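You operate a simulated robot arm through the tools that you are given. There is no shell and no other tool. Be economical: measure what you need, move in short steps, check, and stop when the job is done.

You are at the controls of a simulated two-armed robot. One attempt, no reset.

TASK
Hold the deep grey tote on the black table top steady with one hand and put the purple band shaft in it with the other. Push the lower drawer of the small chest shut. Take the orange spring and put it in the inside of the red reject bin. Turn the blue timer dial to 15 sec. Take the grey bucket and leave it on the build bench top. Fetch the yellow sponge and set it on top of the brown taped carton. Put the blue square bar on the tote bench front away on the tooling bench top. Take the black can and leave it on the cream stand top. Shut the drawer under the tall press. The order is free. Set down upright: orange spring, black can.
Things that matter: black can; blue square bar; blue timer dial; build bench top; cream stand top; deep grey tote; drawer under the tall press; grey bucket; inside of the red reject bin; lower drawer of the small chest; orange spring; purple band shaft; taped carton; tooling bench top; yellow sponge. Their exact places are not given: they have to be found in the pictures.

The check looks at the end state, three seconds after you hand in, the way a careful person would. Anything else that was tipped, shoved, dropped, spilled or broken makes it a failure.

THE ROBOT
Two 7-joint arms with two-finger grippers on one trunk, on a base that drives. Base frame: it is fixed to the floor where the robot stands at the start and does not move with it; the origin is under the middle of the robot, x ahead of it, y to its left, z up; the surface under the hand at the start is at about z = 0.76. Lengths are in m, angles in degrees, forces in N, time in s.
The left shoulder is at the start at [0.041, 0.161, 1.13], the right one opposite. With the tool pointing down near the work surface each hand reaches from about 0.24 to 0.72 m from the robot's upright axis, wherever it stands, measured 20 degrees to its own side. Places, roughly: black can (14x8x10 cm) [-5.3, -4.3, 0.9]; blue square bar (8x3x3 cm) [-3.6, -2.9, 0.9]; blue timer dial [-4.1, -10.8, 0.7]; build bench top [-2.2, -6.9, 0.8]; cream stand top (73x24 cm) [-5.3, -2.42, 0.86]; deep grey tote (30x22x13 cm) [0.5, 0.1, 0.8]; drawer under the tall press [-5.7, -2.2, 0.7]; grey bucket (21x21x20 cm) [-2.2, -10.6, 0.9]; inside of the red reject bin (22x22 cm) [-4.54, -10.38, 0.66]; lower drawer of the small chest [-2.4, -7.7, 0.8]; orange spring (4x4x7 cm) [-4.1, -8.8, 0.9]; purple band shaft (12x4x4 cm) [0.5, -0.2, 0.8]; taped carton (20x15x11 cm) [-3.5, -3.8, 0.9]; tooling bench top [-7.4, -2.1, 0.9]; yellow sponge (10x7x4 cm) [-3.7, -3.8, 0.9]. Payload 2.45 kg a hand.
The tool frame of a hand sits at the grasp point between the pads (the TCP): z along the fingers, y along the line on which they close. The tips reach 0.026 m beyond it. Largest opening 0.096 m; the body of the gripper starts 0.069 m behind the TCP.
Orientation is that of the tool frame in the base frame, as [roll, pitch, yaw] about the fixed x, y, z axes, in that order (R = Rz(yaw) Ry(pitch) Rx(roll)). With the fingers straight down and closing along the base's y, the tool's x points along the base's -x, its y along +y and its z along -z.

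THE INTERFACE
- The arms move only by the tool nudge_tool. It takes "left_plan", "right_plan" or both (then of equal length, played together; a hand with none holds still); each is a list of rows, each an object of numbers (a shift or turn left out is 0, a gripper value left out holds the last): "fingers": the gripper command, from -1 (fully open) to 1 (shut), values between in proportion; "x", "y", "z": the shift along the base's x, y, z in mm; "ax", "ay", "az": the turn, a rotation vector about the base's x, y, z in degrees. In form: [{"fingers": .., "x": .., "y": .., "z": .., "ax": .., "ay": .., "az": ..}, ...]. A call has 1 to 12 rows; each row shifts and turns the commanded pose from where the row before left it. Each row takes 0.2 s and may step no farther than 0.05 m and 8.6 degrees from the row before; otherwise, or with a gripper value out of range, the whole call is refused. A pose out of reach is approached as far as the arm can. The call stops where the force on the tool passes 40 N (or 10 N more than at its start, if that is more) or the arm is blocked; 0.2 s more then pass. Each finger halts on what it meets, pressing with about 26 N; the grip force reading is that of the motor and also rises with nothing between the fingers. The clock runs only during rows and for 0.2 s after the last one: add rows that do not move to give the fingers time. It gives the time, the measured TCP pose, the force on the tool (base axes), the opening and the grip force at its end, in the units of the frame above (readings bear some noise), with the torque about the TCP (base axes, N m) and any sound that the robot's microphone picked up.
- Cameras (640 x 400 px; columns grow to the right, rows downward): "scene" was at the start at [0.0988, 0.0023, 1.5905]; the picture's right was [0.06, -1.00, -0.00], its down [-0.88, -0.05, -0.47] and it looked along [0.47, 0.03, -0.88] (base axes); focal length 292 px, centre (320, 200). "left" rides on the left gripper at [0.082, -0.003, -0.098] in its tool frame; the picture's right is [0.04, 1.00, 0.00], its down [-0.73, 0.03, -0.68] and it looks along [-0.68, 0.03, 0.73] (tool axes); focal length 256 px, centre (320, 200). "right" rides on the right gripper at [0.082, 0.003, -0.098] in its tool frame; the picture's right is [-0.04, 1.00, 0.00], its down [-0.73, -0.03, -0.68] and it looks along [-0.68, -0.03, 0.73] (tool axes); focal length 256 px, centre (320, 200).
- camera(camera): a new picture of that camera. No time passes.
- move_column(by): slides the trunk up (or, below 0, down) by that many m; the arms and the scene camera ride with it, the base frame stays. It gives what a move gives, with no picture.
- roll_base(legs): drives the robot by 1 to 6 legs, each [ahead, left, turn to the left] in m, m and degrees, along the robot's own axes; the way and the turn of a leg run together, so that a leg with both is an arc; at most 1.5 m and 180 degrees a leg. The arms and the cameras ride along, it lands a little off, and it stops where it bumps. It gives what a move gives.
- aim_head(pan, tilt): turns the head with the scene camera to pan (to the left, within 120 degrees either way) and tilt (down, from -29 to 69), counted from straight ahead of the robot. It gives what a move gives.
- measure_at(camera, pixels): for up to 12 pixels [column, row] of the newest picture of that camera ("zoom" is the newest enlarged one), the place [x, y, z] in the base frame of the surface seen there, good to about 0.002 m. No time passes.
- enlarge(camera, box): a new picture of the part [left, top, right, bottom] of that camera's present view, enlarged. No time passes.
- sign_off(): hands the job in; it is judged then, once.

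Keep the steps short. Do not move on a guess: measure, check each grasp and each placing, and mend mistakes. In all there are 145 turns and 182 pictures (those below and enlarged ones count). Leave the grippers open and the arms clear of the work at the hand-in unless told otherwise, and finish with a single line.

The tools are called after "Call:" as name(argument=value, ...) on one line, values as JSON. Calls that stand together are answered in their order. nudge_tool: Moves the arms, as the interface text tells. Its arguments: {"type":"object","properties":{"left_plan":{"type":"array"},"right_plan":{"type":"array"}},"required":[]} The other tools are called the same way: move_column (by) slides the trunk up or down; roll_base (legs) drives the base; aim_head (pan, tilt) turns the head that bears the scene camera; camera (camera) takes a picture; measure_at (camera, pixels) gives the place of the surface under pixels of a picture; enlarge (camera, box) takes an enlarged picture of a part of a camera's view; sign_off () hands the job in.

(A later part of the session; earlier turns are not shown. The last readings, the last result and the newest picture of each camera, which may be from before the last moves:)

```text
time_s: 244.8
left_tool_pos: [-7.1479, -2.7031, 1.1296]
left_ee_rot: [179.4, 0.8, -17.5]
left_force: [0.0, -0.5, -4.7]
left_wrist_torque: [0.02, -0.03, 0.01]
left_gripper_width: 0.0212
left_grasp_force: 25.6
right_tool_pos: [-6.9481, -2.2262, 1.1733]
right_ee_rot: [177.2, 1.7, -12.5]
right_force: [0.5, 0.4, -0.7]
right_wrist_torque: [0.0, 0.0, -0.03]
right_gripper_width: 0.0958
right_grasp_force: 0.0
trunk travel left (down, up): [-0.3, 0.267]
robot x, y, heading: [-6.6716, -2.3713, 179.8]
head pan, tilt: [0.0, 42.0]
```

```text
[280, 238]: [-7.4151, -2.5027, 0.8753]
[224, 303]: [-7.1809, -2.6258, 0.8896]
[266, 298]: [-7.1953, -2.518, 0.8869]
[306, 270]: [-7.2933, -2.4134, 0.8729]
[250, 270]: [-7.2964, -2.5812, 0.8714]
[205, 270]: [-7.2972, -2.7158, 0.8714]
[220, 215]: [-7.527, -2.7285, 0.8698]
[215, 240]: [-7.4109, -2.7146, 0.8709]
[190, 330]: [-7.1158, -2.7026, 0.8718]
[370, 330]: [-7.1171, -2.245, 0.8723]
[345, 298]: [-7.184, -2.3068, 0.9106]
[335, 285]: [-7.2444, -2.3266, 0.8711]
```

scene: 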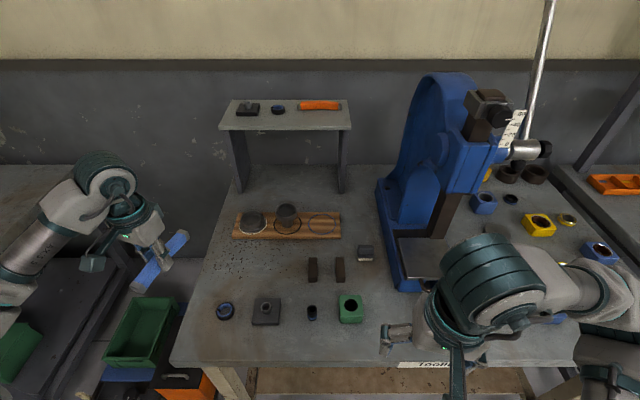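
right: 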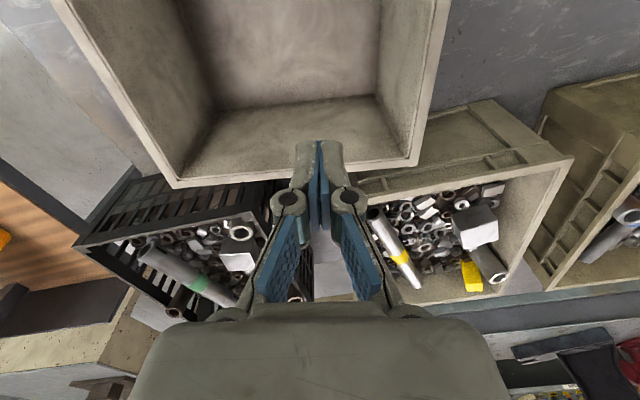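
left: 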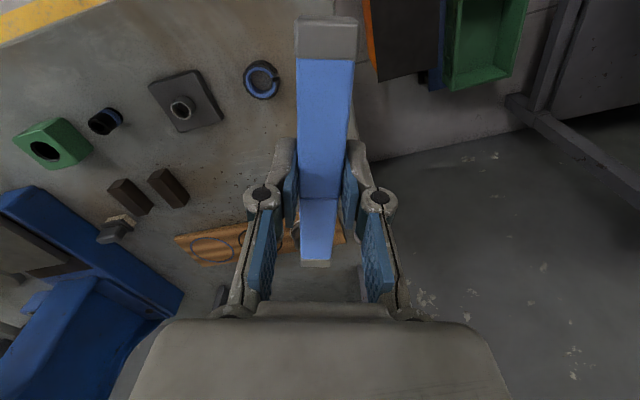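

Free rectangle: x −7.41…−7.20, y −2.75…−2.43. I'll set the bar at (−7.305, −2.60): advance 5 cm, carry it there, then lower.

Call:
roll_base(legs=[[0.05, 0, 0]])

Call:
nudge_tool(left_plan=[{}, {}, {"x": -10, "y": 8}, {"x": -15, "y": 15}, {"x": -20, "y": 20}, {"x": -20, "y": 20}, {"x": -20, "y": 20}, {"x": -15, "y": 12}, {"x": -8, "y": 5}, {}, {}, {}])

Call:
nudge_tool(left_plan=[{"z": -15}, {"z": -20}, {"z": -20}, {"z": -20}, {"z": -20}, {"z": -20}, {"z": -20}, {"z": -20}, {"z": -15}, {}, {}, {}])

Call:
camera(camera="left")

```text
time_s: 245.7
left_tool_pos: [-7.1937, -2.7051, 1.1323]
left_ee_rot: [179.5, 1.0, -17.5]
left_force: [-0.5, -0.6, -5.3]
left_wrist_torque: [0.04, 0.0, -0.01]
left_gripper_width: 0.0216
left_grasp_force: 25.1
right_tool_pos: [-6.9936, -2.2281, 1.1746]
right_ee_rot: [177.3, 2.0, -12.4]
right_force: [-0.7, -1.2, -1.0]
right_wrist_torque: [-0.02, 0.0, 0.01]
right_gripper_width: 0.096
right_grasp_force: 0.1
trunk travel left (down, up): [-0.3, 0.267]
robot x, y, heading: [-6.7146, -2.3757, 179.7]
head pan, tilt: [0.0, 42.0]
```

```text
time_s: 248.3
left_tool_pos: [-7.3053, -2.5997, 1.1317]
left_ee_rot: [179.2, 0.8, -17.5]
left_force: [-0.3, 0.0, -4.8]
left_wrist_torque: [0.02, -0.08, 0.03]
left_gripper_width: 0.0214
left_grasp_force: 26.1
right_tool_pos: [-6.9946, -2.2228, 1.173]
right_ee_rot: [177.1, 1.7, -12.3]
right_force: [0.2, 0.0, 0.0]
right_wrist_torque: [-0.02, 0.0, 0.02]
right_gripper_width: 0.096
right_grasp_force: 0.1
trunk travel left (down, up): [-0.3, 0.267]
robot x, y, heading: [-6.7212, -2.3733, 179.9]
head pan, tilt: [0.0, 42.0]
```

```text
time_s: 250.9
left_tool_pos: [-7.3035, -2.602, 0.962]
left_ee_rot: [179.3, 0.9, -17.5]
left_force: [-0.3, -0.4, -4.8]
left_wrist_torque: [0.0, 0.01, -0.01]
left_gripper_width: 0.0214
left_grasp_force: 26.4
right_tool_pos: [-6.9946, -2.226, 1.174]
right_ee_rot: [177.3, 1.9, -12.4]
right_force: [0.7, 0.0, -0.7]
right_wrist_torque: [-0.01, -0.02, 0.01]
right_gripper_width: 0.0958
right_grasp_force: 0.0
trunk travel left (down, up): [-0.3, 0.267]
robot x, y, heading: [-6.7196, -2.3728, 180.0]
head pan, tilt: [0.0, 42.0]
```

```text
108 pictures are left
```

left: 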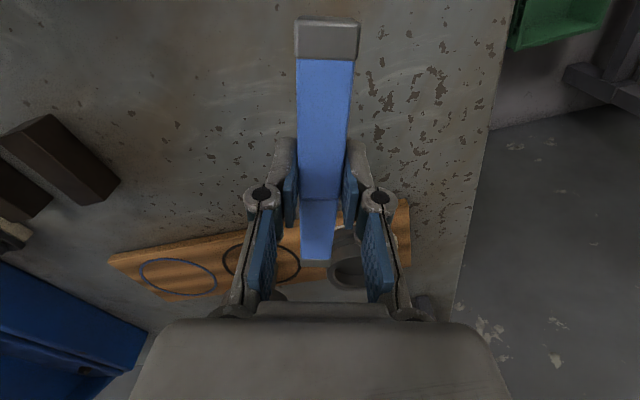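

Position good. Lower to the bench, open partly, and rise.

Call:
nudge_tool(left_plan=[{"z": -20, "ax": 0.7, "ay": -0.9}, {"z": -20}, {"z": -15}, {"z": -6}, {"z": -3}, {}, {"fingers": 0}, {"fingers": -0.2}, {}, {"z": 15}, {"z": 35}, {"z": 40}])

Call:
nudge_tool(left_plan=[{"z": 40}, {"z": 40}, {"x": 40}, {"x": 40}, {"x": 40}])

Call:
camera(camera="scene")

```text
time_s: 253.5
left_tool_pos: [-7.303, -2.6037, 0.99]
left_ee_rot: [-179.8, 0.3, -17.5]
left_force: [0.3, 0.5, -0.4]
left_wrist_torque: [0.02, 0.04, -0.01]
left_gripper_width: 0.0575
left_grasp_force: 0.1
right_tool_pos: [-6.9941, -2.2236, 1.174]
right_ee_rot: [177.2, 1.9, -12.4]
right_force: [0.6, 1.0, 0.3]
right_wrist_torque: [-0.02, -0.01, 0.02]
right_gripper_width: 0.0959
right_grasp_force: 0.1
trunk travel left (down, up): [-0.3, 0.267]
robot x, y, heading: [-6.7219, -2.3741, 180.1]
head pan, tilt: [0.0, 42.0]
```

```text
time_s: 254.7
left_tool_pos: [-7.1824, -2.6059, 1.068]
left_ee_rot: [-179.8, 0.4, -17.5]
left_force: [0.4, 0.1, 0.2]
left_wrist_torque: [-0.01, 0.0, -0.01]
left_gripper_width: 0.0577
left_grasp_force: 0.1
right_tool_pos: [-6.9943, -2.2268, 1.1733]
right_ee_rot: [177.2, 1.9, -12.4]
right_force: [-0.2, 0.4, 0.0]
right_wrist_torque: [-0.01, 0.02, 0.02]
right_gripper_width: 0.0958
right_grasp_force: 0.1
trunk travel left (down, up): [-0.3, 0.267]
robot x, y, heading: [-6.7227, -2.3726, 179.7]
head pan, tilt: [0.0, 42.0]
```

```text
107 pictures are left
```

scene: 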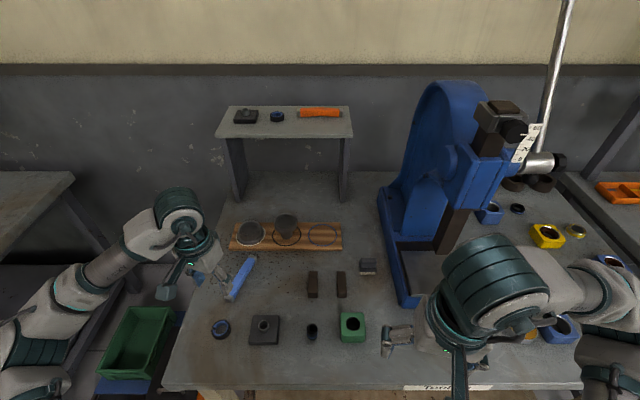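

The blue bar rests on the tooling bench. Now the drawer: back off, turn to face the tall press, and look.

Call:
nudge_tool(left_plan=[{"fingers": -1, "x": 40, "z": 20}, {"x": 40}, {"x": 20}])

Call:
roll_base(legs=[[-0.32, 0, 0], [0, 0, 90], [0, 0, 90]])

Call:
aim_head(pan=0, tilt=45)

Call:
camera(camera="scene")

```text
time_s: 255.5
left_tool_pos: [-7.084, -2.6044, 1.0867]
left_ee_rot: [-179.7, 0.2, -17.5]
left_force: [-0.1, -0.1, -1.0]
left_wrist_torque: [-0.02, -0.01, 0.02]
left_gripper_width: 0.0959
left_grasp_force: 0.0
right_tool_pos: [-6.9951, -2.225, 1.1743]
right_ee_rot: [177.2, 1.7, -12.4]
right_force: [0.1, 1.2, -0.5]
right_wrist_torque: [-0.01, -0.02, 0.0]
right_gripper_width: 0.096
right_grasp_force: 0.1
trunk travel left (down, up): [-0.3, 0.267]
robot x, y, heading: [-6.72, -2.3759, 180.0]
head pan, tilt: [0.0, 42.0]
```

```text
time_s: 265.4
left_tool_pos: [-6.0342, -2.1393, 1.0872]
left_ee_rot: [-179.8, 0.2, 163.5]
left_force: [-0.1, 0.0, 0.3]
left_wrist_torque: [0.0, 0.0, 0.03]
left_gripper_width: 0.0959
left_grasp_force: 0.0
right_tool_pos: [-6.1172, -2.5185, 1.1738]
right_ee_rot: [177.1, 1.8, 168.5]
right_force: [0.3, 0.4, -0.7]
right_wrist_torque: [0.0, -0.01, -0.02]
right_gripper_width: 0.0961
right_grasp_force: 0.0
trunk travel left (down, up): [-0.3, 0.267]
robot x, y, heading: [-6.3944, -2.3775, 0.8]
head pan, tilt: [0.0, 42.0]
```

```text
time_s: 266.0
left_tool_pos: [-6.0361, -2.1395, 1.0895]
left_ee_rot: [-179.8, 0.4, 163.5]
left_force: [0.1, 0.0, 1.1]
left_wrist_torque: [0.0, 0.02, -0.01]
left_gripper_width: 0.0959
left_grasp_force: 0.1
right_tool_pos: [-6.1202, -2.5171, 1.1753]
right_ee_rot: [177.0, 2.0, 168.5]
right_force: [-0.1, -0.1, 0.4]
right_wrist_torque: [0.0, 0.0, -0.01]
right_gripper_width: 0.0961
right_grasp_force: 0.3
trunk travel left (down, up): [-0.3, 0.267]
robot x, y, heading: [-6.3957, -2.3735, 0.7]
head pan, tilt: [0.0, 45.0]
```

```text
106 pictures are left
```

scene: 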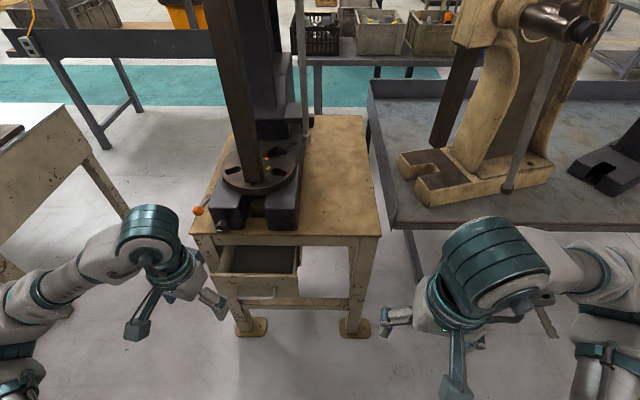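

The drawer is pulled out at (262,290). Measuring its front, the stand edges, and the lever with the orange knob.

Call:
measure_at(camera="scene", pixels=[[237, 280], [299, 279], [265, 280], [265, 292], [285, 295], [240, 296], [200, 235], [375, 240], [198, 210], [345, 170], [310, 120], [365, 130]])

Call:
enlarge(camera="scene", box=[180, 200, 400, 338])

```text
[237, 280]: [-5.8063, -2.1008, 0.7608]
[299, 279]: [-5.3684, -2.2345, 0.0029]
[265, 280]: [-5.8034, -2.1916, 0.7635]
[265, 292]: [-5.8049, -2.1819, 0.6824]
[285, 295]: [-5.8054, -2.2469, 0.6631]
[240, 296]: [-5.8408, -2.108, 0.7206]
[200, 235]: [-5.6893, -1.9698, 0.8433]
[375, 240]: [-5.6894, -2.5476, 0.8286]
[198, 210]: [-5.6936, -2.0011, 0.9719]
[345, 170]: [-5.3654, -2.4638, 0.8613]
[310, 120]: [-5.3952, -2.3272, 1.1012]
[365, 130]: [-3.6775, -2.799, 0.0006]
```

```text
2.90 times, centred on (290, 269) of scene
```

zoom: 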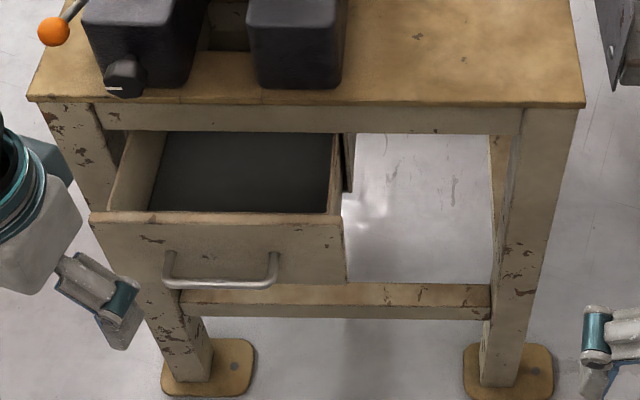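

The drawer front is at x=-5.806 (stand front -5.689), top edge z 0.763, handle below. I'll close the left hand, tilt it forward ~43° and move in front of the panel above the handle.

Call:
nudge_tool(left_plan=[{"fingers": 1, "az": 8.2}, {"az": 8.2}, {"ay": -8.6}, {"ay": -8.6}, {"ay": -8.6}, {"ay": -8.6}, {"ay": -8.6}, {"z": -40}, {"z": -40}, {"z": -40}, {"z": -40}, {"z": -40}])

Call:
nudge_tool(left_plan=[{"z": -40, "y": -10}, {"z": -40, "y": -10}, {"z": -40, "x": 15}, {"x": 40}, {"x": 40}, {"x": 30}, {}, {}])

Call:
camera(camera="scene")

```text
time_s: 268.6
left_tool_pos: [-5.958, -2.1389, 0.9241]
left_ee_rot: [-180.0, 43.4, 179.8]
left_force: [-0.2, 0.2, 0.9]
left_wrist_torque: [0.0, -0.01, 0.0]
left_gripper_width: 0.0
left_grasp_force: 25.7
left hand out of reach, approached as far as the arm can: row 6, 7, 8, 9, 10
right_tool_pos: [-6.1217, -2.5169, 1.1744]
right_ee_rot: [177.2, 1.9, 168.5]
right_force: [-0.8, 0.7, 0.3]
right_wrist_torque: [0.02, 0.03, -0.03]
right_gripper_width: 0.0959
right_grasp_force: 0.0
trunk travel left (down, up): [-0.3, 0.267]
robot x, y, heading: [-6.3938, -2.374, 0.7]
head pan, tilt: [0.0, 45.0]
```

```text
time_s: 270.4
left_tool_pos: [-5.8328, -2.1592, 0.8059]
left_ee_rot: [-179.9, 43.4, 179.8]
left_force: [-0.4, 0.6, 0.6]
left_wrist_torque: [0.02, -0.01, -0.01]
left_gripper_width: 0.0
left_grasp_force: 26.2
left hand out of reach, approached as far as the arm can: row 3
right_tool_pos: [-6.12, -2.5187, 1.1729]
right_ee_rot: [177.0, 2.0, 168.6]
right_force: [0.0, -0.3, 0.3]
right_wrist_torque: [0.02, -0.01, 0.01]
right_gripper_width: 0.0958
right_grasp_force: 0.0
trunk travel left (down, up): [-0.3, 0.267]
robot x, y, heading: [-6.3973, -2.376, 0.9]
head pan, tilt: [0.0, 45.0]
```

```text
104 pictures are left
```

scene: 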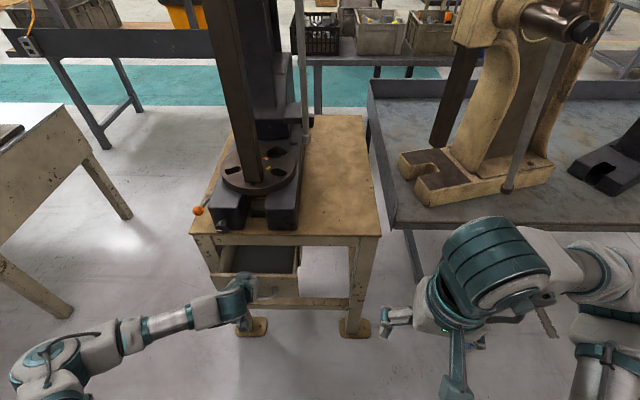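

The hand is a bit high. I'll draw back 4.5 cm, and lower the trunk 4.5 cm.

Call:
nudge_tool(left_plan=[{"x": -25}, {"x": -25}])

Call:
move_column(by=-0.045)

Call:
nudge_tool(left_plan=[{"x": 15}, {"x": 15}, {"x": 15}, {"x": 10}, {"x": 10}, {"x": 10}, {}])

Call:
camera(camera="scene")

Call:
enlarge(camera="scene", box=[180, 200, 400, 338])

```text
time_s: 271.0
left_tool_pos: [-5.8823, -2.1594, 0.806]
left_ee_rot: [-179.9, 43.4, 179.9]
left_force: [-0.1, 0.5, -0.3]
left_wrist_torque: [-0.01, -0.02, 0.0]
left_gripper_width: 0.0003
left_grasp_force: 25.8
right_tool_pos: [-6.1214, -2.5183, 1.175]
right_ee_rot: [177.2, 2.0, 168.4]
right_force: [0.5, 0.6, -0.3]
right_wrist_torque: [0.02, -0.04, -0.01]
right_gripper_width: 0.096
right_grasp_force: 0.0
trunk travel left (down, up): [-0.3, 0.267]
robot x, y, heading: [-6.3928, -2.3743, 0.6]
head pan, tilt: [0.0, 45.0]
```

```text
time_s: 271.9
left_tool_pos: [-5.8823, -2.1585, 0.763]
left_ee_rot: [-179.8, 43.6, 179.8]
left_force: [0.1, 0.3, 0.4]
left_wrist_torque: [-0.02, -0.01, 0.03]
left_gripper_width: 0.0
left_grasp_force: 26.5
right_tool_pos: [-6.121, -2.5181, 1.1301]
right_ee_rot: [177.1, 2.1, 168.6]
right_force: [-0.9, 0.7, -0.4]
right_wrist_torque: [-0.01, -0.05, 0.0]
right_gripper_width: 0.096
right_grasp_force: 0.2
trunk travel left (down, up): [-0.255, 0.312]
robot x, y, heading: [-6.3932, -2.372, 0.9]
head pan, tilt: [0.0, 45.0]
```

```text
time_s: 273.5
left_tool_pos: [-5.8068, -2.1587, 0.7617]
left_ee_rot: [-179.9, 43.3, 179.9]
left_force: [0.0, 0.4, 0.0]
left_wrist_torque: [0.0, 0.03, -0.06]
left_gripper_width: 0.0
left_grasp_force: 28.2
right_tool_pos: [-6.1217, -2.5184, 1.1297]
right_ee_rot: [177.1, 2.0, 168.5]
right_force: [0.2, -0.1, -0.4]
right_wrist_torque: [0.0, 0.03, -0.02]
right_gripper_width: 0.0961
right_grasp_force: 0.0
trunk travel left (down, up): [-0.255, 0.312]
robot x, y, heading: [-6.3941, -2.3712, 0.5]
head pan, tilt: [0.0, 45.0]
```

```text
103 pictures are left
```

scene: 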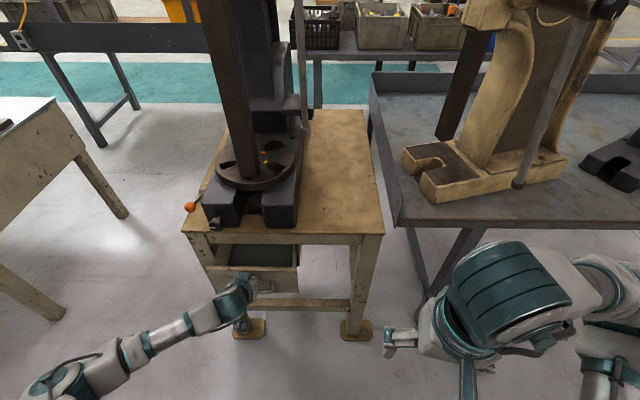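

```text
2.90 times, centred on (290, 269) of scene
```

zoom: 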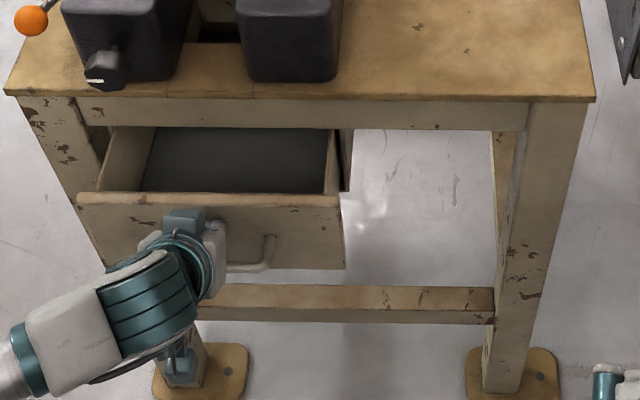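

The drawer is moving with almost no force. I'll keep pushing, in 10 mm steps.

Call:
nudge_tool(left_plan=[{"x": 10}, {"x": 10}, {"x": 10}, {"x": 10}, {"x": 10}, {"x": 10}, {"x": 10}, {"x": 10}, {}])

Call:
enlarge(camera="scene", box=[180, 200, 400, 338])

Call:
measure_at(camera="zoom", pixels=[[120, 190], [300, 190], [320, 220], [300, 110], [320, 160]])

```text
time_s: 275.5
left_tool_pos: [-5.7268, -2.1576, 0.76]
left_ee_rot: [-180.0, 43.3, 179.9]
left_force: [-0.3, 0.2, 0.8]
left_wrist_torque: [-0.02, -0.02, 0.0]
left_gripper_width: 0.0001
left_grasp_force: 28.5
right_tool_pos: [-6.1219, -2.5189, 1.1307]
right_ee_rot: [177.1, 2.0, 168.6]
right_force: [-0.3, 0.1, -0.1]
right_wrist_torque: [-0.05, 0.04, 0.0]
right_gripper_width: 0.096
right_grasp_force: 0.1
trunk travel left (down, up): [-0.255, 0.312]
robot x, y, heading: [-6.3972, -2.3745, 0.5]
head pan, tilt: [0.0, 45.0]
```

```text
2.90 times, centred on (290, 269) of scene
```

zoom: 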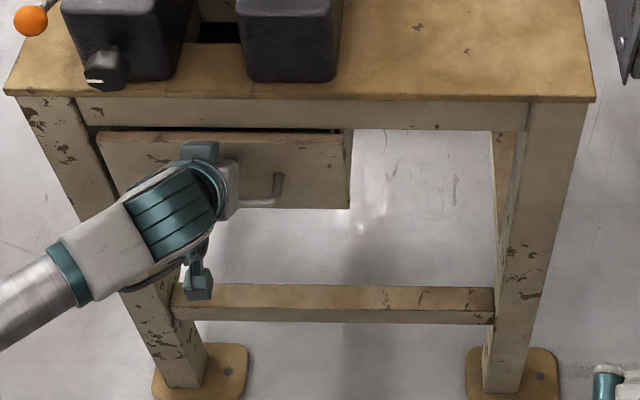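

```text
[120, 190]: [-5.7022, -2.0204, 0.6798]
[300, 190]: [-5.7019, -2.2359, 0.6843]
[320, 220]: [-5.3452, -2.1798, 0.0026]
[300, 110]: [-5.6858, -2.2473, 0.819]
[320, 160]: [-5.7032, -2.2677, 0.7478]
```

Panel at −5.702, frame at −5.686. A little more, gently, until it stops.

Call:
nudge_tool(left_plan=[{"x": 6}, {"x": 5}, {"x": 4}, {"x": 3}, {}])

Call:
enlarge(camera="scene", box=[180, 200, 400, 338])

Call:
measure_at(camera="zoom", pixels=[[120, 190], [300, 190], [320, 160], [300, 110], [110, 150], [80, 150]])

```text
time_s: 276.7
left_tool_pos: [-5.7096, -2.159, 0.7601]
left_ee_rot: [-180.0, 43.4, 179.8]
left_force: [-0.1, -0.2, 0.1]
left_wrist_torque: [0.03, -0.02, -0.01]
left_gripper_width: 0.0001
left_grasp_force: 28.6
right_tool_pos: [-6.1207, -2.5183, 1.1298]
right_ee_rot: [177.1, 2.0, 168.4]
right_force: [0.5, -0.1, 0.2]
right_wrist_torque: [-0.01, 0.0, 0.01]
right_gripper_width: 0.0959
right_grasp_force: 0.2
trunk travel left (down, up): [-0.255, 0.312]
robot x, y, heading: [-6.3929, -2.3747, 0.9]
head pan, tilt: [0.0, 45.0]
```

```text
2.90 times, centred on (290, 269) of scene
```

zoom: 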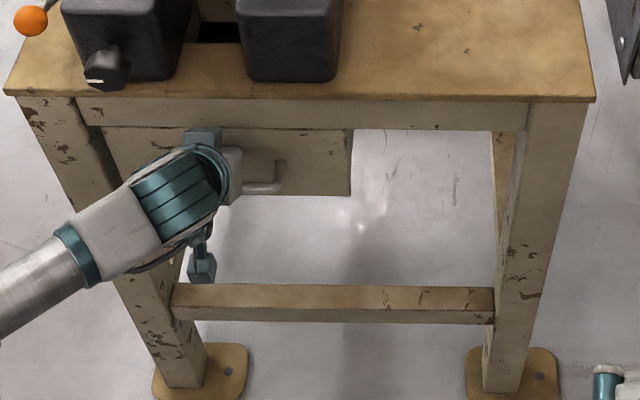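

```text
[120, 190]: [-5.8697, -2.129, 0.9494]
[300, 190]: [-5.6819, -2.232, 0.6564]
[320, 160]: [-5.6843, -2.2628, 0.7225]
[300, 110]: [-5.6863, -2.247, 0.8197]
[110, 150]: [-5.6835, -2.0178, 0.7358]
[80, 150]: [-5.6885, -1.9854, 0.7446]
```

It's flush now (−5.683 vs −5.686). I'll feel for the end stop with 4 mm more, then withdraw and untilt.

Call:
nudge_tool(left_plan=[{"x": 3}, {"x": 3}, {}])

Call:
nudge_tool(left_plan=[{"x": -40}, {"x": -40}, {"x": -45}, {"x": -45}, {"z": 45}, {"z": 45}, {"z": 45}, {"z": 45}, {"z": 45}, {"z": 30, "ay": 8.6}, {"ay": 8.6}, {"ay": 8.6}])

Call:
nudge_tool(left_plan=[{"ay": 8.6, "fingers": -1}, {"ay": 8.6}, {}])

Call:
camera(camera="scene")

Call:
measure_at(camera="scene", pixels=[[280, 255], [285, 240], [330, 160], [355, 200], [310, 210], [350, 130], [372, 222], [365, 115], [300, 110]])

```text
time_s: 277.6
left_tool_pos: [-5.7083, -2.1591, 0.7606]
left_ee_rot: [-180.0, 43.1, 180.0]
left_force: [-8.8, -0.1, 3.9]
left_wrist_torque: [-0.03, 0.0, 0.05]
left_gripper_width: 0.006
left_grasp_force: 28.3
right_tool_pos: [-6.1239, -2.5189, 1.1305]
right_ee_rot: [177.1, 2.1, 168.5]
right_force: [-0.4, -0.5, 0.2]
right_wrist_torque: [-0.04, -0.02, 0.0]
right_gripper_width: 0.096
right_grasp_force: 0.0
trunk travel left (down, up): [-0.255, 0.312]
robot x, y, heading: [-6.3987, -2.376, 0.8]
head pan, tilt: [0.0, 45.0]
stopped in row 3 (left hand): the force on the tool passed its limit at 41 N (the readings are from after the stop); the commanded pose is now the measured one
```

```text
time_s: 280.2
left_tool_pos: [-5.8762, -2.1588, 1.0141]
left_ee_rot: [-179.9, 17.2, 179.8]
left_force: [0.0, -0.7, 0.2]
left_wrist_torque: [-0.01, -0.03, -0.02]
left_gripper_width: 0.0004
left_grasp_force: 28.2
right_tool_pos: [-6.1232, -2.5198, 1.131]
right_ee_rot: [177.1, 2.1, 168.5]
right_force: [0.9, 0.2, -0.3]
right_wrist_torque: [0.0, 0.02, 0.02]
right_gripper_width: 0.0957
right_grasp_force: 0.1
trunk travel left (down, up): [-0.255, 0.312]
robot x, y, heading: [-6.3974, -2.3734, 0.8]
head pan, tilt: [0.0, 45.0]
```

```text
time_s: 281.0
left_tool_pos: [-5.8769, -2.1585, 1.0152]
left_ee_rot: [-179.8, 0.2, 179.9]
left_force: [-0.1, 0.6, 0.7]
left_wrist_torque: [0.03, 0.01, -0.01]
left_gripper_width: 0.0962
left_grasp_force: 0.0
right_tool_pos: [-6.1233, -2.5194, 1.1309]
right_ee_rot: [177.2, 2.2, 168.6]
right_force: [0.4, -0.9, -0.1]
right_wrist_torque: [0.0, 0.01, 0.0]
right_gripper_width: 0.0958
right_grasp_force: 0.0
trunk travel left (down, up): [-0.255, 0.312]
robot x, y, heading: [-6.395, -2.3744, 0.9]
head pan, tilt: [0.0, 45.0]
```

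```text
99 pictures are left
```

scene: 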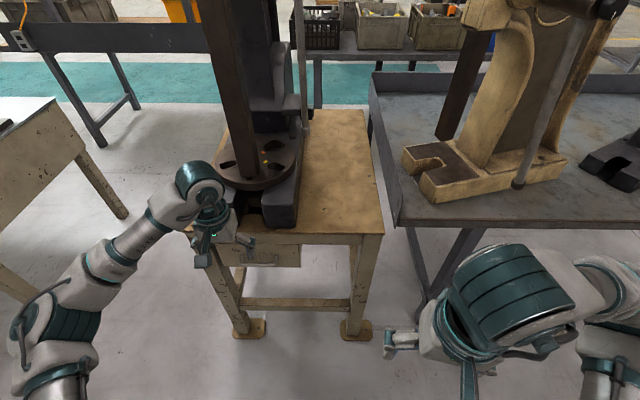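

```text
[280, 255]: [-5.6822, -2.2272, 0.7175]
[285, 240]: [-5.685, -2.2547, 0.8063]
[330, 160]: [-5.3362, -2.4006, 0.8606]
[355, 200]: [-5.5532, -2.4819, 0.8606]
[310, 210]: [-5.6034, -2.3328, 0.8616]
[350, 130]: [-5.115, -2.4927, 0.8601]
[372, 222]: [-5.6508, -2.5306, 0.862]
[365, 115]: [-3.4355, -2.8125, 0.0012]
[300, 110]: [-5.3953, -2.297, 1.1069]
```

Drawer is shut against its stop. The stand's free top is y −2.54…−2.33 at z 0.861. Now for the black can: I'll drive to the west side of its bench, facing +x.

Call:
roll_base(legs=[[-0.1, 0, 0], [0, 0, -90.5], [1.4, 0, 0], [0.33, 0, 0], [0, 0, 90]])

Call:
aim_head(pan=0, tilt=35)

Call:
camera(camera="scene")

```text
time_s: 298.3
left_tool_pos: [-6.0203, -3.9018, 1.0144]
left_ee_rot: [-179.7, 0.1, 178.0]
left_force: [0.1, 1.0, -0.2]
left_wrist_torque: [0.0, 0.01, -0.02]
left_gripper_width: 0.096
left_grasp_force: 0.0
right_tool_pos: [-6.2786, -4.2536, 1.1303]
right_ee_rot: [177.2, 2.1, 166.6]
right_force: [0.0, 0.5, -0.6]
right_wrist_torque: [0.0, -0.02, 0.0]
right_gripper_width: 0.0959
right_grasp_force: 0.0
trunk travel left (down, up): [-0.255, 0.312]
robot x, y, heading: [-6.5425, -4.1013, -0.7]
head pan, tilt: [0.0, 45.0]
```

```text
time_s: 299.0
left_tool_pos: [-6.0227, -3.9021, 1.016]
left_ee_rot: [-179.8, 0.3, 177.9]
left_force: [-0.5, -0.4, 0.1]
left_wrist_torque: [-0.01, 0.0, 0.0]
left_gripper_width: 0.096
left_grasp_force: 0.1
right_tool_pos: [-6.2822, -4.2542, 1.1314]
right_ee_rot: [177.1, 2.3, 166.7]
right_force: [-0.4, 0.7, -0.6]
right_wrist_torque: [-0.03, 0.02, 0.01]
right_gripper_width: 0.0961
right_grasp_force: 0.0
trunk travel left (down, up): [-0.255, 0.312]
robot x, y, heading: [-6.5501, -4.0975, -1.2]
head pan, tilt: [0.0, 35.0]
```

```text
98 pictures are left
```

scene: 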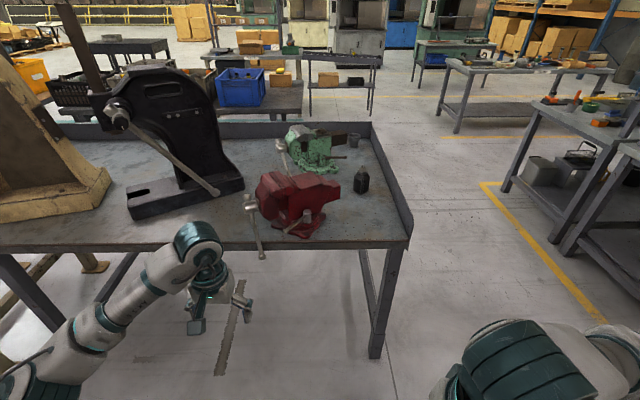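

The black bottle-shaped can is at (361,180), beside the red vise. Measuring.

Call:
enlarge(camera="scene", box=[240, 120, 420, 250])

Call:
measure_at(camera="scene", pixels=[[361, 190], [361, 170], [355, 185], [368, 185], [335, 190], [305, 225], [400, 240], [412, 215], [374, 125], [353, 140], [325, 208]])

```text
3.08 times, centred on (330, 185) of scene
```

zoom: 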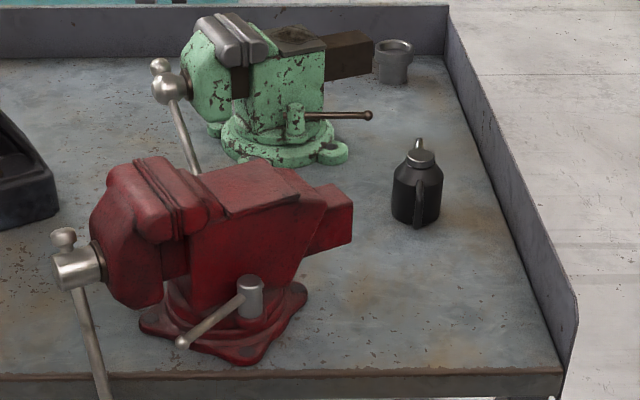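

```text
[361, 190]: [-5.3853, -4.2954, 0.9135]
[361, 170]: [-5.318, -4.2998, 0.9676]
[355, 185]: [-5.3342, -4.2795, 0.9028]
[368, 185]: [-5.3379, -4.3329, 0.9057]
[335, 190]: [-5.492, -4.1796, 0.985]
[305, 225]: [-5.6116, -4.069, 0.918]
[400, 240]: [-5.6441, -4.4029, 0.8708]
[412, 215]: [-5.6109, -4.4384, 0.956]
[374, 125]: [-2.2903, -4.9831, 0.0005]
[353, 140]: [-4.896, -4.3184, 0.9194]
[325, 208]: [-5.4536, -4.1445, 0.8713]
```

The can's body is about 5.4 cm wide at (−5.33, −4.306), top 0.968, with the handle toward −x. I'll drive up 0.6 m with the hands above the vise.

Call:
nudge_tool(left_plan=[{"x": -40, "z": 45}, {"x": -40, "z": 45}, {"x": -40, "z": 45}, {"x": -40, "z": 20}])

Call:
roll_base(legs=[[0.59, 0, 1.0]])

Call:
nudge_tool(right_plan=[{"x": 40, "az": 6, "y": -5}, {"x": 40, "az": 6, "y": -5}, {"x": 40, "ax": -2.8}, {"x": 40}, {"x": 40}, {"x": 40}, {"x": 40}, {}, {}, {}, {}, {}])

Call:
camera(camera="right")

Call:
camera(camera="scene")

```text
refused: row 1 steps farther than a row can; nothing moved
```

```text
time_s: 301.4
left_tool_pos: [-5.6395, -3.9027, 1.0186]
left_ee_rot: [179.8, -0.7, 177.0]
left_force: [0.3, 0.1, -0.1]
left_wrist_torque: [-0.01, 0.04, 0.01]
left_gripper_width: 0.096
left_grasp_force: 0.0
right_tool_pos: [-5.8914, -4.258, 1.1312]
right_ee_rot: [177.1, 2.4, 166.9]
right_force: [0.5, 0.0, -0.6]
right_wrist_torque: [0.01, -0.04, 0.01]
right_gripper_width: 0.0959
right_grasp_force: 0.0
trunk travel left (down, up): [-0.255, 0.312]
robot x, y, heading: [-6.1552, -4.1087, -0.4]
head pan, tilt: [0.0, 35.0]
stopped in leg 1: the force on the tool passed its limit at 131 N (the readings are from after the stop); the commanded pose is now the measured one
```

```text
time_s: 304.0
left_tool_pos: [-5.6416, -3.9032, 1.0191]
left_ee_rot: [179.7, -0.6, 177.1]
left_force: [-0.6, 0.8, 1.2]
left_wrist_torque: [-0.02, 0.01, 0.01]
left_gripper_width: 0.096
left_grasp_force: 0.1
right_tool_pos: [-5.6137, -4.2707, 1.1335]
right_ee_rot: [179.8, 2.6, 179.1]
right_force: [1.1, -0.2, 0.7]
right_wrist_torque: [-0.01, 0.02, 0.04]
right_gripper_width: 0.096
right_grasp_force: 0.0
trunk travel left (down, up): [-0.255, 0.312]
robot x, y, heading: [-6.1519, -4.105, -0.8]
head pan, tilt: [0.0, 35.0]
```

```text
96 pictures are left
```

right: 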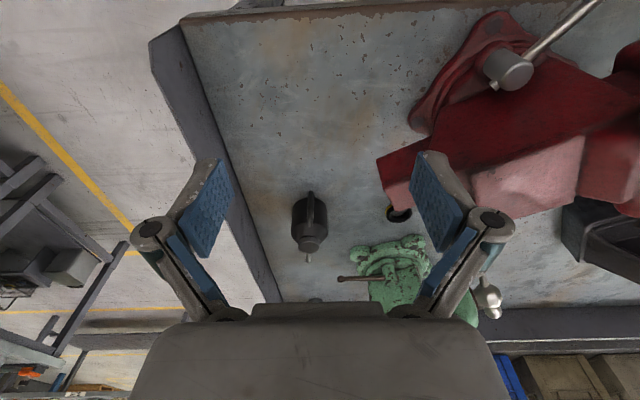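

```text
95 pictures are left
```

scene: 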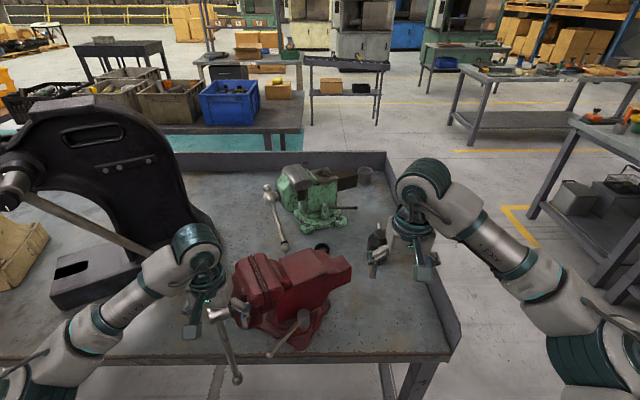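

The first nudge was refused, so the left hand was still low and bumped the red vise. I'll pull the left hand back, raise it, and check whether the vise moved.

Call:
nudge_tool(left_plan=[{"x": -30}, {"x": -30}, {"x": -30}, {"z": 40}, {"z": 40}, {"z": 40}, {"z": 20}])

Call:
camera(camera="scene")

Call:
enlarge(camera="scene", box=[180, 140, 460, 340])

Call:
measure_at(camera="zoom", pixels=[[385, 290], [390, 275], [330, 430], [330, 395], [265, 370], [290, 340], [320, 400], [200, 270], [130, 280], [90, 370]])

```text
time_s: 305.6
left_tool_pos: [-5.7305, -3.9041, 1.1606]
left_ee_rot: [179.6, -0.6, 177.1]
left_force: [-0.4, 1.1, -0.7]
left_wrist_torque: [0.02, 0.0, 0.04]
left_gripper_width: 0.0961
left_grasp_force: 0.0
right_tool_pos: [-5.6149, -4.2705, 1.1331]
right_ee_rot: [179.8, 2.6, 179.1]
right_force: [0.3, 0.3, -0.9]
right_wrist_torque: [-0.01, 0.02, -0.02]
right_gripper_width: 0.096
right_grasp_force: 0.0
trunk travel left (down, up): [-0.255, 0.312]
robot x, y, heading: [-6.1555, -4.1082, -0.6]
head pan, tilt: [0.0, 35.0]
```

```text
94 pictures are left
```

scene: 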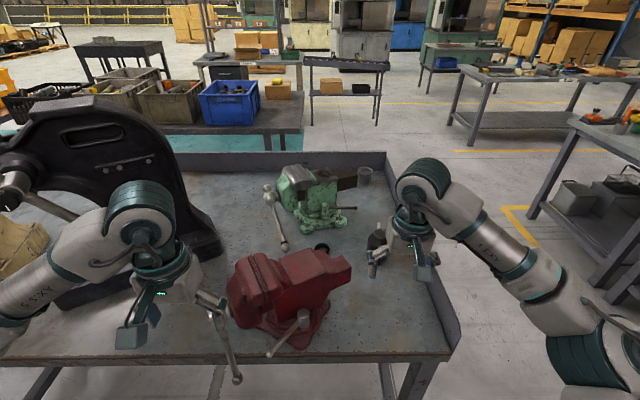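

```text
2.00 times, centred on (320, 240) of scene
```

zoom: 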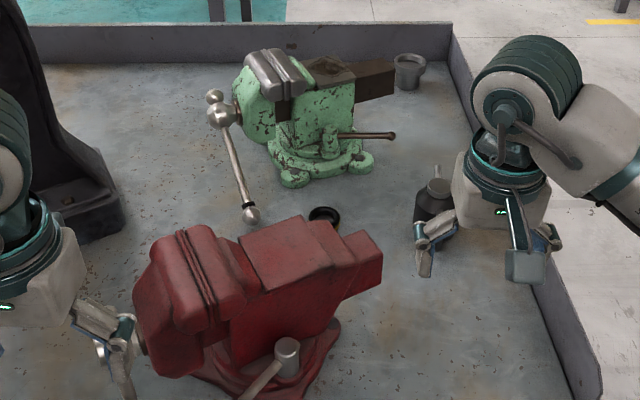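

```text
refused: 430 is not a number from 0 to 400
```

Call:
measure_at(camera="zoom", pixels=[[380, 240], [380, 280], [345, 295], [338, 325], [350, 345], [322, 370], [290, 345], [240, 360], [330, 245], [435, 210], [323, 214]])

```text
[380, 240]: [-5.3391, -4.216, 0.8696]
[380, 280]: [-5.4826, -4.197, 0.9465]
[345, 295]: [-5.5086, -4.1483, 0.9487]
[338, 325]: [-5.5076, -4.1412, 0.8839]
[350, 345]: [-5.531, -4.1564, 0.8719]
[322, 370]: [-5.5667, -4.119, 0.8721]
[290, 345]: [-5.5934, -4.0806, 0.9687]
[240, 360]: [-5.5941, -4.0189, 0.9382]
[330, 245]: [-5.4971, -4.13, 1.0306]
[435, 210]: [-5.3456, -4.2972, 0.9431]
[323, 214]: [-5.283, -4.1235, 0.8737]
```

Comparing positions, the vise seems to have slid a few cm toward +y. I'll look at that after the can. Next I advance 0.2 m (both hands now above everything) and view the can.

Call:
roll_base(legs=[[0.2, 0, 0]])

Call:
nudge_tool(right_plan=[{"ay": -2.6, "x": 10, "y": -15}, {"y": -15}, {}, {}, {}, {}])

Call:
camera(camera="right")

Call:
enlarge(camera="right", box=[240, 40, 400, 140])

Call:
aim_head(pan=0, tilt=52)

Call:
camera(camera="scene")

```text
time_s: 307.2
left_tool_pos: [-5.5342, -3.9019, 1.1581]
left_ee_rot: [179.8, -0.5, 177.3]
left_force: [-0.1, 0.6, 0.1]
left_wrist_torque: [0.0, -0.02, 0.03]
left_gripper_width: 0.0961
left_grasp_force: 0.0
right_tool_pos: [-5.4151, -4.2699, 1.1336]
right_ee_rot: [179.8, 2.6, 179.3]
right_force: [0.8, -0.1, -0.3]
right_wrist_torque: [0.0, -0.01, 0.01]
right_gripper_width: 0.0956
right_grasp_force: 0.0
trunk travel left (down, up): [-0.255, 0.312]
robot x, y, heading: [-5.9539, -4.1108, -0.4]
head pan, tilt: [0.0, 35.0]
```

```text
time_s: 308.6
left_tool_pos: [-5.5389, -3.9035, 1.1594]
left_ee_rot: [179.7, -0.3, 177.2]
left_force: [0.1, -0.7, -0.4]
left_wrist_torque: [-0.02, -0.02, 0.01]
left_gripper_width: 0.0961
left_grasp_force: 0.0
right_tool_pos: [-5.4083, -4.3006, 1.135]
right_ee_rot: [179.8, 5.4, 179.3]
right_force: [0.2, -0.2, -1.0]
right_wrist_torque: [0.01, 0.0, 0.0]
right_gripper_width: 0.0961
right_grasp_force: 0.0
trunk travel left (down, up): [-0.255, 0.312]
robot x, y, heading: [-5.9535, -4.1095, -0.6]
head pan, tilt: [0.0, 35.0]
```

```text
92 pictures are left
```

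right: 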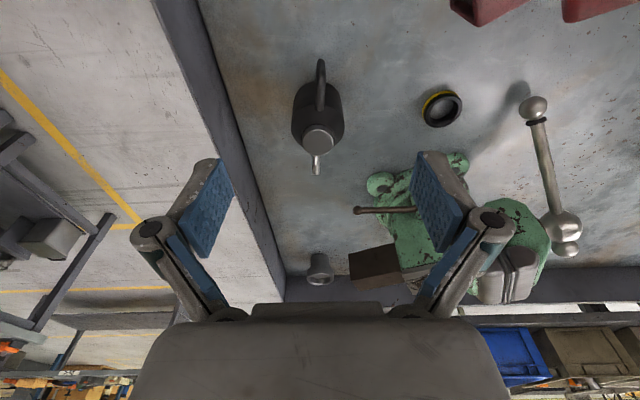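

```text
4.00 times, centred on (320, 90) of right
```

zoom: 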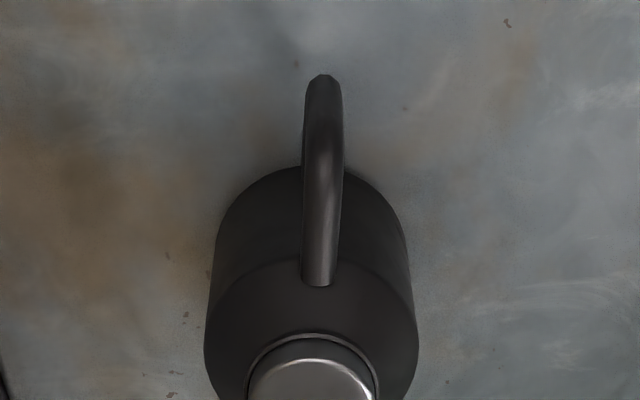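

```text
time_s: 309.4
left_tool_pos: [-5.5381, -3.9033, 1.1608]
left_ee_rot: [179.7, -0.3, 177.3]
left_force: [-0.6, -0.2, 0.4]
left_wrist_torque: [0.01, 0.02, -0.02]
left_gripper_width: 0.0958
left_grasp_force: 0.0
right_tool_pos: [-5.4098, -4.2998, 1.1346]
right_ee_rot: [179.8, 5.4, 179.4]
right_force: [0.7, 0.1, 0.4]
right_wrist_torque: [0.01, 0.02, -0.03]
right_gripper_width: 0.0962
right_grasp_force: 0.0
trunk travel left (down, up): [-0.255, 0.312]
robot x, y, heading: [-5.9545, -4.1063, -0.6]
head pan, tilt: [0.0, 52.0]
```

```text
90 pictures are left
```

scene: 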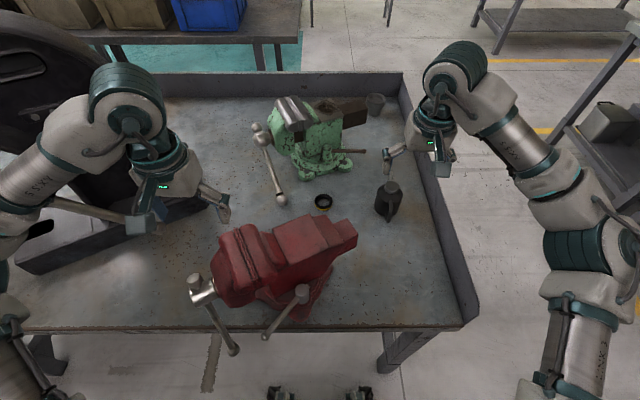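

Call:
measure_at(camera="right", pixels=[[294, 110], [342, 110], [318, 138], [305, 115], [330, 115], [320, 62], [317, 172], [318, 125]])

Call:
measure_at(camera="scene", pixels=[[355, 228], [355, 245], [190, 285], [302, 290], [326, 270], [262, 305], [225, 235], [345, 225], [330, 285], [300, 315], [322, 300]])

```text
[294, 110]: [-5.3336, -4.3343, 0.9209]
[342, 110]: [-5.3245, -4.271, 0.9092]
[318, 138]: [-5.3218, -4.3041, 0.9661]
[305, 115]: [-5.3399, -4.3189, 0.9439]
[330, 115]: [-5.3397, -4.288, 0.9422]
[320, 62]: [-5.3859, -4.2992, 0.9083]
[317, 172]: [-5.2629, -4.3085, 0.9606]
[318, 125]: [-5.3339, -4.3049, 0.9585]
```

```text
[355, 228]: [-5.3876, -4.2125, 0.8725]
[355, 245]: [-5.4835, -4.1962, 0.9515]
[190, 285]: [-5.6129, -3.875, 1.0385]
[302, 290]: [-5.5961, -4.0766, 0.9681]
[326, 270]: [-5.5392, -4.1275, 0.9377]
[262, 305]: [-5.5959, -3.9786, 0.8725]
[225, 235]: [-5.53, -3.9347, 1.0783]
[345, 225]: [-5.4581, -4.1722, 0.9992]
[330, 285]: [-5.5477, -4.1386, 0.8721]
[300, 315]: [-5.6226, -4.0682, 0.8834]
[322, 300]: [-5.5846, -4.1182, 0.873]
```

The can's body centre is (−5.322, −4.303), ~62 mm across. I'll level the right hand, move above it and lower around the body.

Call:
nudge_tool(right_plan=[{"ay": 5.4, "x": 20}, {"x": 35}, {"x": 30, "y": -3}, {"z": -40}, {"z": -30}, {}])

Call:
camera(camera="right")

Call:
measure_at(camera="right", pixels=[[320, 80], [320, 110], [320, 60], [290, 70], [345, 70]])

```text
time_s: 310.8
left_tool_pos: [-5.5374, -3.9034, 1.1607]
left_ee_rot: [179.7, -0.3, 177.3]
left_force: [0.0, -0.2, 0.0]
left_wrist_torque: [-0.02, 0.0, 0.0]
left_gripper_width: 0.0962
left_grasp_force: 0.2
right_tool_pos: [-5.3255, -4.3028, 1.0643]
right_ee_rot: [179.9, 0.1, 179.3]
right_force: [-0.8, 0.7, 0.6]
right_wrist_torque: [-0.01, 0.04, -0.01]
right_gripper_width: 0.0959
right_grasp_force: 0.1
trunk travel left (down, up): [-0.255, 0.312]
robot x, y, heading: [-5.9582, -4.1071, -0.7]
head pan, tilt: [0.0, 52.0]
```

```text
89 pictures are left
```

right: 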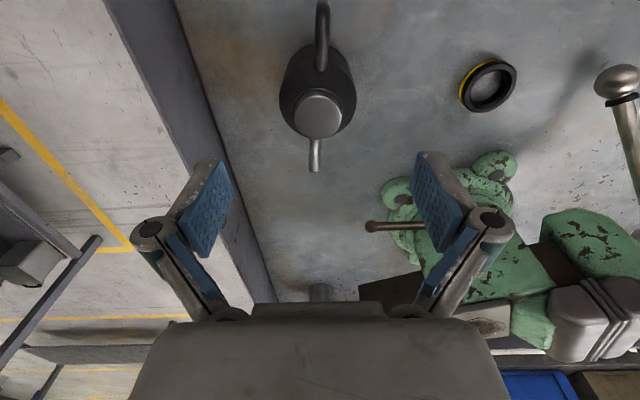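

```text
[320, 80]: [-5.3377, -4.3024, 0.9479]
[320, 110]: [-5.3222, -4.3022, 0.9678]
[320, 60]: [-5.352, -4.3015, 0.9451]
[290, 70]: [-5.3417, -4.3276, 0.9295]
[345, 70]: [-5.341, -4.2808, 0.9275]
```

Centred. Lower to z 0.92, close, and lift slightly.

Call:
nudge_tool(right_plan=[{"z": -35}, {"z": -35}, {"z": -35}, {"z": -39}, {"fingers": 1}, {}, {}, {}, {"z": 4}, {"z": 6}, {"z": 10}, {"z": 10}])

Call:
camera(camera="right")

```text
time_s: 313.4
left_tool_pos: [-5.5386, -3.9026, 1.1609]
left_ee_rot: [179.7, -0.3, 177.3]
left_force: [0.2, 0.2, 0.2]
left_wrist_torque: [0.01, 0.02, 0.01]
left_gripper_width: 0.0959
left_grasp_force: 0.0
right_tool_pos: [-5.3243, -4.3025, 0.9503]
right_ee_rot: [179.8, 0.0, 179.3]
right_force: [0.2, 0.0, -2.8]
right_wrist_torque: [-0.01, 0.04, 0.01]
right_gripper_width: 0.069
right_grasp_force: 26.0
trunk travel left (down, up): [-0.255, 0.312]
robot x, y, heading: [-5.9583, -4.1083, -0.7]
head pan, tilt: [0.0, 52.0]
```

```text
88 pictures are left
```

right: 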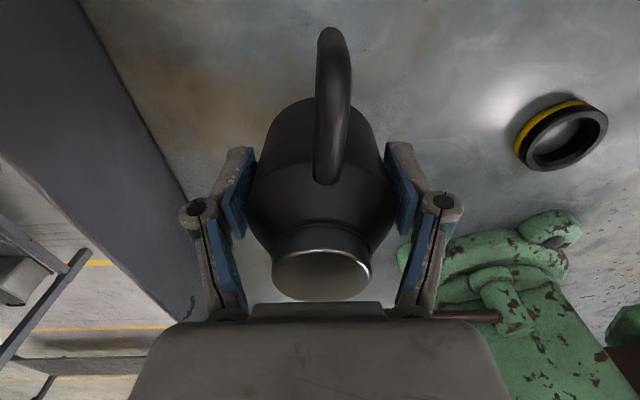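

The can is held firmly, but first I want to undo the vise's slide, and that needs the right hand. I'll set the can back down, rise, and turn the right hand −66° across the vise's tail block.

Call:
nudge_tool(right_plan=[{"z": -10}, {"z": -10}, {"z": -8}, {"z": -2}, {"fingers": -1}, {}, {}, {"z": 20}, {"z": 40}, {"z": 40}, {"z": 40}, {"z": 40}])

Call:
nudge_tool(right_plan=[{"z": 20, "x": -20}, {"az": -8.3, "x": -20, "y": 15}, {"az": -8.3, "x": -20, "y": 15}, {"az": -8.3, "x": -20, "y": 15}, {"az": -8.3, "x": -20, "y": 15}, {"az": -8.3, "x": -20, "y": 15}, {"az": -8.3, "x": -15, "y": 15}, {"az": -8.3, "x": -10, "y": 15}, {"az": -8.0, "y": 15}, {}])

Call:
camera(camera="right")

Call:
camera(camera="scene")

```text
time_s: 316.0
left_tool_pos: [-5.5388, -3.9016, 1.1607]
left_ee_rot: [179.8, -0.3, 177.3]
left_force: [-0.3, -0.3, 0.7]
left_wrist_torque: [0.01, -0.03, 0.0]
left_gripper_width: 0.096
left_grasp_force: 0.0
right_tool_pos: [-5.325, -4.3015, 1.1005]
right_ee_rot: [179.9, 0.0, 179.4]
right_force: [-0.3, 0.2, 0.0]
right_wrist_torque: [0.0, 0.0, 0.04]
right_gripper_width: 0.0961
right_grasp_force: 0.0
trunk travel left (down, up): [-0.255, 0.312]
robot x, y, heading: [-5.9549, -4.1098, -0.3]
head pan, tilt: [0.0, 52.0]
```

```text
time_s: 318.2
left_tool_pos: [-5.5382, -3.9014, 1.1612]
left_ee_rot: [179.8, -0.2, 177.3]
left_force: [-0.5, -0.1, 0.5]
left_wrist_torque: [0.0, 0.02, 0.01]
left_gripper_width: 0.0959
left_grasp_force: 0.1
right_tool_pos: [-5.4681, -4.1826, 1.1217]
right_ee_rot: [179.9, 0.2, 113.1]
right_force: [-0.6, 0.1, 0.0]
right_wrist_torque: [-0.01, 0.02, 0.01]
right_gripper_width: 0.0957
right_grasp_force: 0.1
trunk travel left (down, up): [-0.255, 0.312]
robot x, y, heading: [-5.9517, -4.1068, -0.5]
head pan, tilt: [0.0, 52.0]
```

```text
87 pictures are left
```

right: 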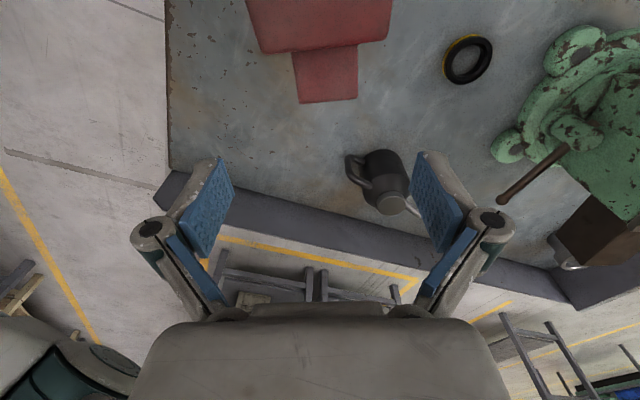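

```text
86 pictures are left
```

scene: 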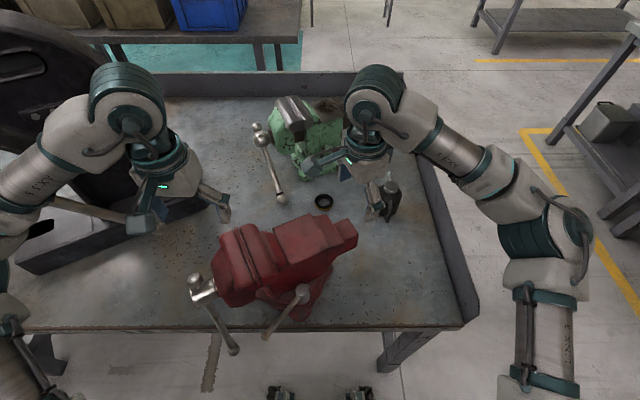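

The tail is lined up with the hand. Measuring it.

Call:
measure_at(camera="right", pixels=[[300, 95], [352, 92], [326, 75], [296, 60], [356, 58], [326, 100], [380, 180], [326, 55]])

```text
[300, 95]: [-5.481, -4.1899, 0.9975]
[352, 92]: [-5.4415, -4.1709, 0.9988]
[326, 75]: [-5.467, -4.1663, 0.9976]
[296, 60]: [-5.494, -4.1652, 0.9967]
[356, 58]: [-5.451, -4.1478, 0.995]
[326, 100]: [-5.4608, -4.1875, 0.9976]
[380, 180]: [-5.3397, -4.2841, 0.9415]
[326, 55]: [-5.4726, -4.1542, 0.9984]
```

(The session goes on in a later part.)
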